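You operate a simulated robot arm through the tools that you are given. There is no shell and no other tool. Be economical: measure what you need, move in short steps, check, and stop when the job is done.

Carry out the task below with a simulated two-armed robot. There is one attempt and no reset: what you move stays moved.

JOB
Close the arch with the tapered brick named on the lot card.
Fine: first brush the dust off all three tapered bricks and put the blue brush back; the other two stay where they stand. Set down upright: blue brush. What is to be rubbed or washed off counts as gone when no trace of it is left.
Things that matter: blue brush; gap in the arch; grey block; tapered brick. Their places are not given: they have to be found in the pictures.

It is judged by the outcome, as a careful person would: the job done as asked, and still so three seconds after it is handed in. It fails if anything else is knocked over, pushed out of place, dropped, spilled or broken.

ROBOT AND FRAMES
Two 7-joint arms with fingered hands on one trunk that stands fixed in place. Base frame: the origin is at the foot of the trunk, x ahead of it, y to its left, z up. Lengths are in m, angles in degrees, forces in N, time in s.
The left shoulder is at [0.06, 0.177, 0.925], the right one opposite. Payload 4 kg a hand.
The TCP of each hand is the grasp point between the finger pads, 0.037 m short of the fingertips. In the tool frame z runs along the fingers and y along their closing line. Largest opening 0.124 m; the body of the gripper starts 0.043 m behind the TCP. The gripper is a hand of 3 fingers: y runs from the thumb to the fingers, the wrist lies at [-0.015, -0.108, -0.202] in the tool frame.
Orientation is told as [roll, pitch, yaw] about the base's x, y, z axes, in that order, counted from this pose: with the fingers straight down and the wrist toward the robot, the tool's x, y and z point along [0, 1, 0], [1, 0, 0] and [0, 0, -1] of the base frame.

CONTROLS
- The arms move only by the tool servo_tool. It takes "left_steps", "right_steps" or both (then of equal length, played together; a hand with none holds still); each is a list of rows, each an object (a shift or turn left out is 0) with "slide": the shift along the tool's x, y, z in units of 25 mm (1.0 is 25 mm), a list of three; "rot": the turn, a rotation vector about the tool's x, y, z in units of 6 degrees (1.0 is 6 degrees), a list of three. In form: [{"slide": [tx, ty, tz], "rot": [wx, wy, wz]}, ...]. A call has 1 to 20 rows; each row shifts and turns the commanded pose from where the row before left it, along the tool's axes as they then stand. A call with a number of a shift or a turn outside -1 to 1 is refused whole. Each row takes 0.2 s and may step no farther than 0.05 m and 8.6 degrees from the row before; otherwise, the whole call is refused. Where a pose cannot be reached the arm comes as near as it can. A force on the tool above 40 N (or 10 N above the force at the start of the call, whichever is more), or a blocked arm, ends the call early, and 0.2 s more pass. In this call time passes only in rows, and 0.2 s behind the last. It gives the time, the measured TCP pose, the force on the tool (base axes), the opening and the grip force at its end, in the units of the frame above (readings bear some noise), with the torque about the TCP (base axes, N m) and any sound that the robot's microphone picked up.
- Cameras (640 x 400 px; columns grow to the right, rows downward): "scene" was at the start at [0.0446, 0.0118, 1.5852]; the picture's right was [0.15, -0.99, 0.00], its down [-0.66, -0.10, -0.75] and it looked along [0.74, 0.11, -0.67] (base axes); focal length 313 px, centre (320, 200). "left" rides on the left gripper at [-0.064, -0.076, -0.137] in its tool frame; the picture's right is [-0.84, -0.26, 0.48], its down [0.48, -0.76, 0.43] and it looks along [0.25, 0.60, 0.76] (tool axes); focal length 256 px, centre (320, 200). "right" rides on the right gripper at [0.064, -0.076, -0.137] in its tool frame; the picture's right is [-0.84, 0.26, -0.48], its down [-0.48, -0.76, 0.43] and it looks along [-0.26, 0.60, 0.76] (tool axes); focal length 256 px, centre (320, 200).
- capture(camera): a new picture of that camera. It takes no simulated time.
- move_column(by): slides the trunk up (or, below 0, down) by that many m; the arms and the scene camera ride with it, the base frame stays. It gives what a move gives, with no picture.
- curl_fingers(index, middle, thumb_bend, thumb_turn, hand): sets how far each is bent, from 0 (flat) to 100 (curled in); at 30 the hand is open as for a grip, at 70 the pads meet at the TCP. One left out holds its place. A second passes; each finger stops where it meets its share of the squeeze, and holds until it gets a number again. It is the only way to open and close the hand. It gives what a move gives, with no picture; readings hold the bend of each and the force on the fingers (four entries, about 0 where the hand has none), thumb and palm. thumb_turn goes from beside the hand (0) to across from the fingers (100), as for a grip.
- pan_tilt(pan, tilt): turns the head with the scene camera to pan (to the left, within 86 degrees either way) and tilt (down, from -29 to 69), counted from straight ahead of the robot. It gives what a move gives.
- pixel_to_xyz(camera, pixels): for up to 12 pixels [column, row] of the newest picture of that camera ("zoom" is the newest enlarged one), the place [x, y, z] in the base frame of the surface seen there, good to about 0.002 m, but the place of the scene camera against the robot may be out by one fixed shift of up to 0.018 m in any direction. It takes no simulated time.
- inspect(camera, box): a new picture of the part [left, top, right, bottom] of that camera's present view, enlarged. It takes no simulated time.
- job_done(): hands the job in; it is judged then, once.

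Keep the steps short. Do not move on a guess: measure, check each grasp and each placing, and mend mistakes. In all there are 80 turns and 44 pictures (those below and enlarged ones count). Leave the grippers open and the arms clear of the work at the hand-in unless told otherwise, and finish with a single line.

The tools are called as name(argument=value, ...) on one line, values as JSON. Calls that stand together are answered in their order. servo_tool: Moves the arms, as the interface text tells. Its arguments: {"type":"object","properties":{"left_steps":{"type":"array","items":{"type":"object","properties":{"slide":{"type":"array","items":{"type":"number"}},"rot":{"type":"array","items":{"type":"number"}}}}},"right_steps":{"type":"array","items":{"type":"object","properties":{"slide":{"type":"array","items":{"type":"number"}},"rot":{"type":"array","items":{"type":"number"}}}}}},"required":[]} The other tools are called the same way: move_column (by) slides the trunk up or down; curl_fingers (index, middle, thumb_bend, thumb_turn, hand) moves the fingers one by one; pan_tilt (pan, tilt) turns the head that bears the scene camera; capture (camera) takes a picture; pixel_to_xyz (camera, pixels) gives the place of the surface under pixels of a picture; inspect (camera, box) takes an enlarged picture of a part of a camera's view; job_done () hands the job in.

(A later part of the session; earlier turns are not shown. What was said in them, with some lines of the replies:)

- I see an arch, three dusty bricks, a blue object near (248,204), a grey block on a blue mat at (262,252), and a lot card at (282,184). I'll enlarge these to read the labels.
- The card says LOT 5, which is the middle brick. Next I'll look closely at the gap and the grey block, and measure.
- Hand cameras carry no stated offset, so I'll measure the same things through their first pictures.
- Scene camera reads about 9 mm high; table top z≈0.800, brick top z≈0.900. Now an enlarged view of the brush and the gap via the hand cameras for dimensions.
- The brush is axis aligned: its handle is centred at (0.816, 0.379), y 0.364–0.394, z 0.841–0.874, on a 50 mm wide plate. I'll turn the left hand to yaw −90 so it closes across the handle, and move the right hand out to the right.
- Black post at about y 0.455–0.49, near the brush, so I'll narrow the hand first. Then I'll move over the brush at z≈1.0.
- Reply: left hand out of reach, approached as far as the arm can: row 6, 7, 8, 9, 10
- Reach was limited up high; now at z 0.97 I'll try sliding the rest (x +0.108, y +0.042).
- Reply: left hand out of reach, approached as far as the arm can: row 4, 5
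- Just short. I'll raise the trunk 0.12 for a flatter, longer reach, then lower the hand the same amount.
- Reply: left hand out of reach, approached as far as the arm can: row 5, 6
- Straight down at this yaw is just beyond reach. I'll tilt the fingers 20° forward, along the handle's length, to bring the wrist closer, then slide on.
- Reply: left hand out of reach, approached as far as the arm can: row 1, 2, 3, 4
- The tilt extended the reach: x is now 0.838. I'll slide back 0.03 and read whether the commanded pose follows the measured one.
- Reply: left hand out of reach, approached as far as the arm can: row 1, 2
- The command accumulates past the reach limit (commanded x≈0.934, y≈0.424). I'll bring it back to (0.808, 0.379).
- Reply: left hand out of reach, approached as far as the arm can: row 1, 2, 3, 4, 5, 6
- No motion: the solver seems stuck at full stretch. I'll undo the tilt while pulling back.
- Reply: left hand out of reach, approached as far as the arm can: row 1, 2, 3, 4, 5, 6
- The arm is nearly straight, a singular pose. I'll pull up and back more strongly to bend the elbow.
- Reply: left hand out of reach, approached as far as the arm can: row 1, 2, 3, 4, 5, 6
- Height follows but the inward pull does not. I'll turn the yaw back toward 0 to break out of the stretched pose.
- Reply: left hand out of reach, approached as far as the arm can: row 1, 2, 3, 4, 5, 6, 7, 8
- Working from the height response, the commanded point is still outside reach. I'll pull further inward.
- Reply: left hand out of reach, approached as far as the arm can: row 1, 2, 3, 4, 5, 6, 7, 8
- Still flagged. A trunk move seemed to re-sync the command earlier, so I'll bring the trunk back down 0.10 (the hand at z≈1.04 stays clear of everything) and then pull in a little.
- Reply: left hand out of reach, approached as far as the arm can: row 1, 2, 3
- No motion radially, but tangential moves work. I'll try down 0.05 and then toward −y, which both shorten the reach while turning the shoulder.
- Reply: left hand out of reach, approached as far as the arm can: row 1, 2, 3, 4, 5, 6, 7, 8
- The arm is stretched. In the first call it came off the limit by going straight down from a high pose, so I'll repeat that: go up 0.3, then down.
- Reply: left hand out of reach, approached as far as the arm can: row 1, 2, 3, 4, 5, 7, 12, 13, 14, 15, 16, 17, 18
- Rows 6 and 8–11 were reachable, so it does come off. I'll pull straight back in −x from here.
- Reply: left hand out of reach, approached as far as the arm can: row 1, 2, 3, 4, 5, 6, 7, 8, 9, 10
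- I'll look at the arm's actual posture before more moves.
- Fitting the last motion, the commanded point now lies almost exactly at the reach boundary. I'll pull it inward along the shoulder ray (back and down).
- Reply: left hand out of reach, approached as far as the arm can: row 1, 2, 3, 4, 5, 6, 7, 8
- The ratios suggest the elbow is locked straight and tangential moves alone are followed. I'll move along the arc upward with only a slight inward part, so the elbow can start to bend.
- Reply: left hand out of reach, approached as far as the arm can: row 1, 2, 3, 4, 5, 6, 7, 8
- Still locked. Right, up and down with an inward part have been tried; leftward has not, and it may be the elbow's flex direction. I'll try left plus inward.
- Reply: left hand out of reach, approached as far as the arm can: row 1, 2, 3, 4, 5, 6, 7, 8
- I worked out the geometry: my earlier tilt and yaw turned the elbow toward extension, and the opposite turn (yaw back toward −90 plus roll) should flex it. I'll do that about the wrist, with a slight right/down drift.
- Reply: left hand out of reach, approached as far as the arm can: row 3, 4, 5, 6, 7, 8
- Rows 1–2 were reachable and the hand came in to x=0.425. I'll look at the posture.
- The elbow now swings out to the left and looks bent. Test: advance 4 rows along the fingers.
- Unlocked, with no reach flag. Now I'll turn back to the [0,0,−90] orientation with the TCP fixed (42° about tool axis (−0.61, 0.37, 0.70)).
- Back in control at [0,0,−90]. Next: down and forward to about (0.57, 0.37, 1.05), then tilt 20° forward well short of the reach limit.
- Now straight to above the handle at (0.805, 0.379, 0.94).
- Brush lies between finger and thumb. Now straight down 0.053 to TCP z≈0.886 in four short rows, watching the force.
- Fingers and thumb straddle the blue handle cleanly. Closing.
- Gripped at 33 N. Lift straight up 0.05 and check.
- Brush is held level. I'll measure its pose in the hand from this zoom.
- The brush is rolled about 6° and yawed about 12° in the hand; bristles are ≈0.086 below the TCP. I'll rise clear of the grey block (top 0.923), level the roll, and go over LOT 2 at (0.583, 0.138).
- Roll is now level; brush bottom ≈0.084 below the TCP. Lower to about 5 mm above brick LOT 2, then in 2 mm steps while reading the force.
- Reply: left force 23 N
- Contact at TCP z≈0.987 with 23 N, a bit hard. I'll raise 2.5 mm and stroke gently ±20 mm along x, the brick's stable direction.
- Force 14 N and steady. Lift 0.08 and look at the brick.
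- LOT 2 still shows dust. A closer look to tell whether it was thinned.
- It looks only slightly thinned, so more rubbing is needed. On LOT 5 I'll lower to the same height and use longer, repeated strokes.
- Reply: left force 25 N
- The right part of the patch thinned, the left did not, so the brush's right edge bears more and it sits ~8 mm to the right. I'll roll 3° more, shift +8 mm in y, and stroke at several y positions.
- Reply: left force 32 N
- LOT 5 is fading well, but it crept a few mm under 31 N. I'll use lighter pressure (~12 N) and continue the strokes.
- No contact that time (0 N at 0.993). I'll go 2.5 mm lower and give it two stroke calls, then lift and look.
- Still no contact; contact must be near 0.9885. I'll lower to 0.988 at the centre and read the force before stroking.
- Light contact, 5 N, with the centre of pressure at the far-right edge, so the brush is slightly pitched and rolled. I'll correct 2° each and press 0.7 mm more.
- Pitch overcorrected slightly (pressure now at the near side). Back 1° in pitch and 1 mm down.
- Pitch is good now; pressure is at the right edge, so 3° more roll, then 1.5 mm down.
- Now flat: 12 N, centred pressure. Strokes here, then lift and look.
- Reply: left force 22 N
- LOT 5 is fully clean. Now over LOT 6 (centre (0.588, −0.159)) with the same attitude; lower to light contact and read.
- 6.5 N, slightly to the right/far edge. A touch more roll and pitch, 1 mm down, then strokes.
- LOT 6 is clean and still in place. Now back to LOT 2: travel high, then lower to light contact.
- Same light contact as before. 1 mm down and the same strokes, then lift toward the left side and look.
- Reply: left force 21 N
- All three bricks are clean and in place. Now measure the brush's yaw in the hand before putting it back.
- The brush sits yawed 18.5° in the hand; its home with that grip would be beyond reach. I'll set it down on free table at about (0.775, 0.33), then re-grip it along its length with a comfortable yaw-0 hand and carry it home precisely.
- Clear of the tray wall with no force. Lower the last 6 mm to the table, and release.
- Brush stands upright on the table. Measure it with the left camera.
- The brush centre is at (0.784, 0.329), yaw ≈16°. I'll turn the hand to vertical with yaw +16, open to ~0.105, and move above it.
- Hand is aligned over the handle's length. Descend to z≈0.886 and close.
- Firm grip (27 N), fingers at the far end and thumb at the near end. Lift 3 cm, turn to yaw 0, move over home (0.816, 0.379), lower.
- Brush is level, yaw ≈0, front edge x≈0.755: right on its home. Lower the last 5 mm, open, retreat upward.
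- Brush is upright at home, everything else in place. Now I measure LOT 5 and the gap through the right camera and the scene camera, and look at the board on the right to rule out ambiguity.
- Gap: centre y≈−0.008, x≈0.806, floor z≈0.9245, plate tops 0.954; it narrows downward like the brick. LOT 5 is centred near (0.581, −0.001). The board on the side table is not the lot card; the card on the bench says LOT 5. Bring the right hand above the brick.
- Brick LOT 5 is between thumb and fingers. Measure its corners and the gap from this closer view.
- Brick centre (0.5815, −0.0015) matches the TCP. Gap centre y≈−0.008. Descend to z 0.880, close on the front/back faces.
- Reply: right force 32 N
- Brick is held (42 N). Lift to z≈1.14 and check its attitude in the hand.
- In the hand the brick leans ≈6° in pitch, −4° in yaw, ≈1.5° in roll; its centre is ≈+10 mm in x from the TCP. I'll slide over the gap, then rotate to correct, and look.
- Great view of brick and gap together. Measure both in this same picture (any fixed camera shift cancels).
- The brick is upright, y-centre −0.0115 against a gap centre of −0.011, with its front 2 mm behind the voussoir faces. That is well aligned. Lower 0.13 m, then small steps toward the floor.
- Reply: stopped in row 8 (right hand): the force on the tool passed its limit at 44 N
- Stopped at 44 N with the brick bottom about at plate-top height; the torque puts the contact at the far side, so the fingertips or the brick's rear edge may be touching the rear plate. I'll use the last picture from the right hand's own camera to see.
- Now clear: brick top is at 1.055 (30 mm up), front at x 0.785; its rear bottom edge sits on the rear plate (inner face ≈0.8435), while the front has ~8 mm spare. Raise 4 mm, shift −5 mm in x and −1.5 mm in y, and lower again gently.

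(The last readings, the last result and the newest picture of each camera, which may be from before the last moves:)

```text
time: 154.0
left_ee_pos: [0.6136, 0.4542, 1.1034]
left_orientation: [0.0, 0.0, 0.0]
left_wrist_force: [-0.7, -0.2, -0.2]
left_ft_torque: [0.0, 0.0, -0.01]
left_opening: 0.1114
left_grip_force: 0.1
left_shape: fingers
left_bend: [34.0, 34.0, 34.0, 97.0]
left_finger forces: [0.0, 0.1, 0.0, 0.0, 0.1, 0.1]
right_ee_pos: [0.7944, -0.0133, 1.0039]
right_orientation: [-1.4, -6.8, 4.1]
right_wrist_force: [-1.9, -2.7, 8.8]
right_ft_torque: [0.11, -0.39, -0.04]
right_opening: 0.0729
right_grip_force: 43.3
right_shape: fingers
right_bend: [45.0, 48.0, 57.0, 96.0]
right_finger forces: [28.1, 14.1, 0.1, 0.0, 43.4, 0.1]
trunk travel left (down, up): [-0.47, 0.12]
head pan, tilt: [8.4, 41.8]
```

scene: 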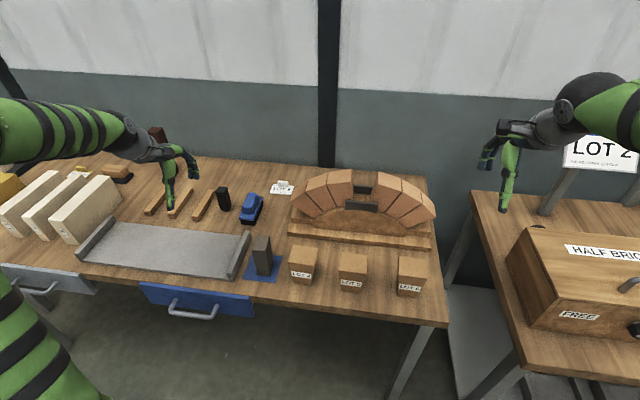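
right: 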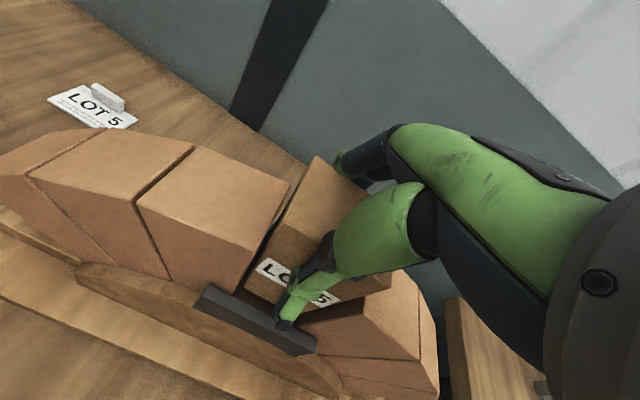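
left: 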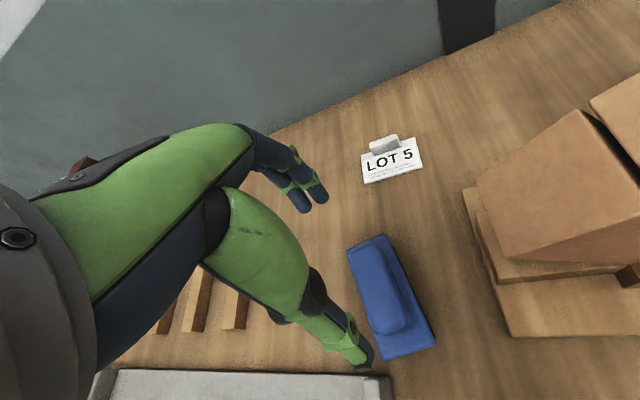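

Seated: TCP 1.0039 (predicted 1.0034) with about 10 N of floor contact. Open the hand and withdraw straight up.

curl_fingers(hand="right", index=36, middle=36, thumb_bend=36)

servo_tool(right_steps=[{"slide": [-0.012, 0.06, -0.496]}, {"slide": [-0.012, 0.06, -0.496]}, {"slide": [-0.012, 0.06, -0.496]}, {"slide": [-0.012, 0.06, -0.496]}])

```text
time: 155.0
left_ee_pos: [0.6149, 0.4545, 1.1024]
left_orientation: [0.0, 0.1, 0.1]
left_wrist_force: [-0.6, -0.6, 0.3]
left_ft_torque: [0.0, -0.04, 0.06]
left_opening: 0.1114
left_grip_force: 0.1
left_shape: fingers
left_bend: [34.0, 34.0, 34.0, 97.0]
left_finger forces: [0.0, 0.1, 0.0, 0.0, 0.0, 0.0]
right_ee_pos: [0.7947, -0.0136, 1.0025]
right_orientation: [-1.3, -6.8, 4.1]
right_wrist_force: [0.8, 0.0, -0.5]
right_ft_torque: [-0.01, -0.06, 0.01]
right_opening: 0.1052
right_grip_force: 0.0
right_shape: fingers
right_bend: [36.0, 36.0, 36.0, 97.0]
right_finger forces: [0.1, 0.0, 0.0, 0.1, 0.0, 0.0]
trunk travel left (down, up): [-0.47, 0.12]
head pan, tilt: [8.4, 41.8]
```

```text
time: 156.0
left_ee_pos: [0.6144, 0.4545, 1.1028]
left_orientation: [0.0, 0.1, 0.0]
left_wrist_force: [-0.2, -0.2, -0.5]
left_ft_torque: [-0.01, -0.02, 0.05]
left_opening: 0.1112
left_grip_force: 0.1
left_shape: fingers
left_bend: [34.0, 34.0, 34.0, 97.0]
left_finger forces: [0.0, 0.0, 0.1, 0.1, 0.0, 0.1]
right_ee_pos: [0.7943, -0.0131, 1.0528]
right_orientation: [-1.5, -6.7, 4.1]
right_wrist_force: [0.6, 0.0, 0.3]
right_ft_torque: [0.04, 0.0, 0.0]
right_opening: 0.1052
right_grip_force: 0.0
right_shape: fingers
right_bend: [36.0, 36.0, 36.0, 97.0]
right_finger forces: [0.1, 0.0, 0.1, 0.0, 0.0, 0.1]
trunk travel left (down, up): [-0.47, 0.12]
head pan, tilt: [8.4, 41.8]
5 turns are left
```

Clean release with no drag. Raise well clear and draw back to the right; open both hands fully.

servo_tool(right_steps=[{"slide": [-0.02, 0.11, -0.9]}, {"slide": [-0.02, 0.11, -0.9]}, {"slide": [-0.02, 0.11, -0.9]}, {"slide": [-0.02, 0.11, -0.9]}, {"slide": [-0.02, 0.11, -0.9]}, {"slide": [-0.02, 0.11, -0.9]}, {"slide": [-0.02, 0.11, -0.9]}, {"slide": [-0.9, -0.7, 0]}, {"slide": [-0.9, -0.7, 0]}, {"slide": [-0.9, -0.7, 0]}, {"slide": [-0.9, -0.7, 0]}, {"slide": [-0.9, -0.7, 0]}, {"slide": [-0.9, -0.7, 0]}, {"slide": [-0.9, -0.7, 0]}, {"slide": [-0.9, -0.7, 0]}, {"slide": [-0.9, -0.7, 0]}, {"slide": [-0.9, -0.7, 0]}])

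curl_fingers(hand="right", index=30, middle=30, thumb_bend=30)

curl_fingers(hand="left", index=30, middle=30, thumb_bend=30)

```text
time: 159.6
left_ee_pos: [0.6134, 0.454, 1.1041]
left_orientation: [0.0, 0.1, 0.0]
left_wrist_force: [-0.3, -1.0, -0.3]
left_ft_torque: [-0.03, 0.0, 0.01]
left_opening: 0.1116
left_grip_force: 0.1
left_shape: fingers
left_bend: [34.0, 34.0, 34.0, 97.0]
left_finger forces: [0.0, 0.1, 0.1, 0.1, 0.0, 0.1]
right_ee_pos: [0.6377, -0.2501, 1.1962]
right_orientation: [-1.4, -6.9, 4.0]
right_wrist_force: [-0.9, 0.4, 0.3]
right_ft_torque: [-0.01, 0.01, 0.04]
right_opening: 0.1053
right_grip_force: 0.1
right_shape: fingers
right_bend: [36.0, 36.0, 36.0, 98.0]
right_finger forces: [0.0, 0.0, 0.0, 0.0, 0.0, 0.1]
trunk travel left (down, up): [-0.47, 0.12]
head pan, tilt: [8.4, 41.8]
```

```text
time: 160.6
left_ee_pos: [0.6148, 0.4545, 1.1019]
left_orientation: [0.0, 0.1, -0.1]
left_wrist_force: [-0.7, 0.4, -0.2]
left_ft_torque: [0.05, 0.0, 0.0]
left_opening: 0.1112
left_grip_force: 0.0
left_shape: fingers
left_bend: [34.0, 34.0, 34.0, 97.0]
left_finger forces: [0.1, 0.0, 0.1, 0.0, 0.0, 0.1]
right_ee_pos: [0.6378, -0.2499, 1.1961]
right_orientation: [-1.3, -6.8, 4.1]
right_wrist_force: [0.0, -0.1, 0.2]
right_ft_torque: [-0.05, -0.02, 0.0]
right_opening: 0.1231
right_grip_force: 0.2
right_shape: fingers
right_bend: [30.0, 30.0, 30.0, 98.0]
right_finger forces: [0.1, 0.0, 0.0, 0.0, 0.0, 0.0]
trunk travel left (down, up): [-0.47, 0.12]
head pan, tilt: [8.4, 41.8]
```

```text
time: 161.6
left_ee_pos: [0.6153, 0.4545, 1.1026]
left_orientation: [0.0, 0.1, 0.0]
left_wrist_force: [0.3, 0.1, 0.3]
left_ft_torque: [0.04, 0.0, 0.01]
left_opening: 0.1229
left_grip_force: 0.1
left_shape: fingers
left_bend: [30.0, 30.0, 30.0, 97.0]
left_finger forces: [0.0, 0.0, 0.0, 0.0, 0.1, 0.0]
right_ee_pos: [0.6372, -0.2495, 1.1963]
right_orientation: [-1.4, -6.8, 4.1]
right_wrist_force: [0.0, 0.6, 0.0]
right_ft_torque: [0.01, 0.03, 0.01]
right_opening: 0.1231
right_grip_force: 0.1
right_shape: fingers
right_bend: [30.0, 30.0, 30.0, 98.0]
right_finger forces: [0.0, 0.1, 0.0, 0.0, 0.2, 0.0]
trunk travel left (down, up): [-0.47, 0.12]
head pan, tilt: [8.4, 41.8]
4 turns are left
```

Both hands are open and clear, the brush stands upright at its home, the three bricks looked clean, and LOT 5 is in the gap. I'm handing in.

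job_done()

```text
The job is handed in.
```

The LOT 5 brick closes the arch, all three bricks are brushed clean and the blue brush is upright back at its home; with no pictures left, the brick's final seating was judged from position and force readings only, and LOT 6 turned by a degree or two during brushing.
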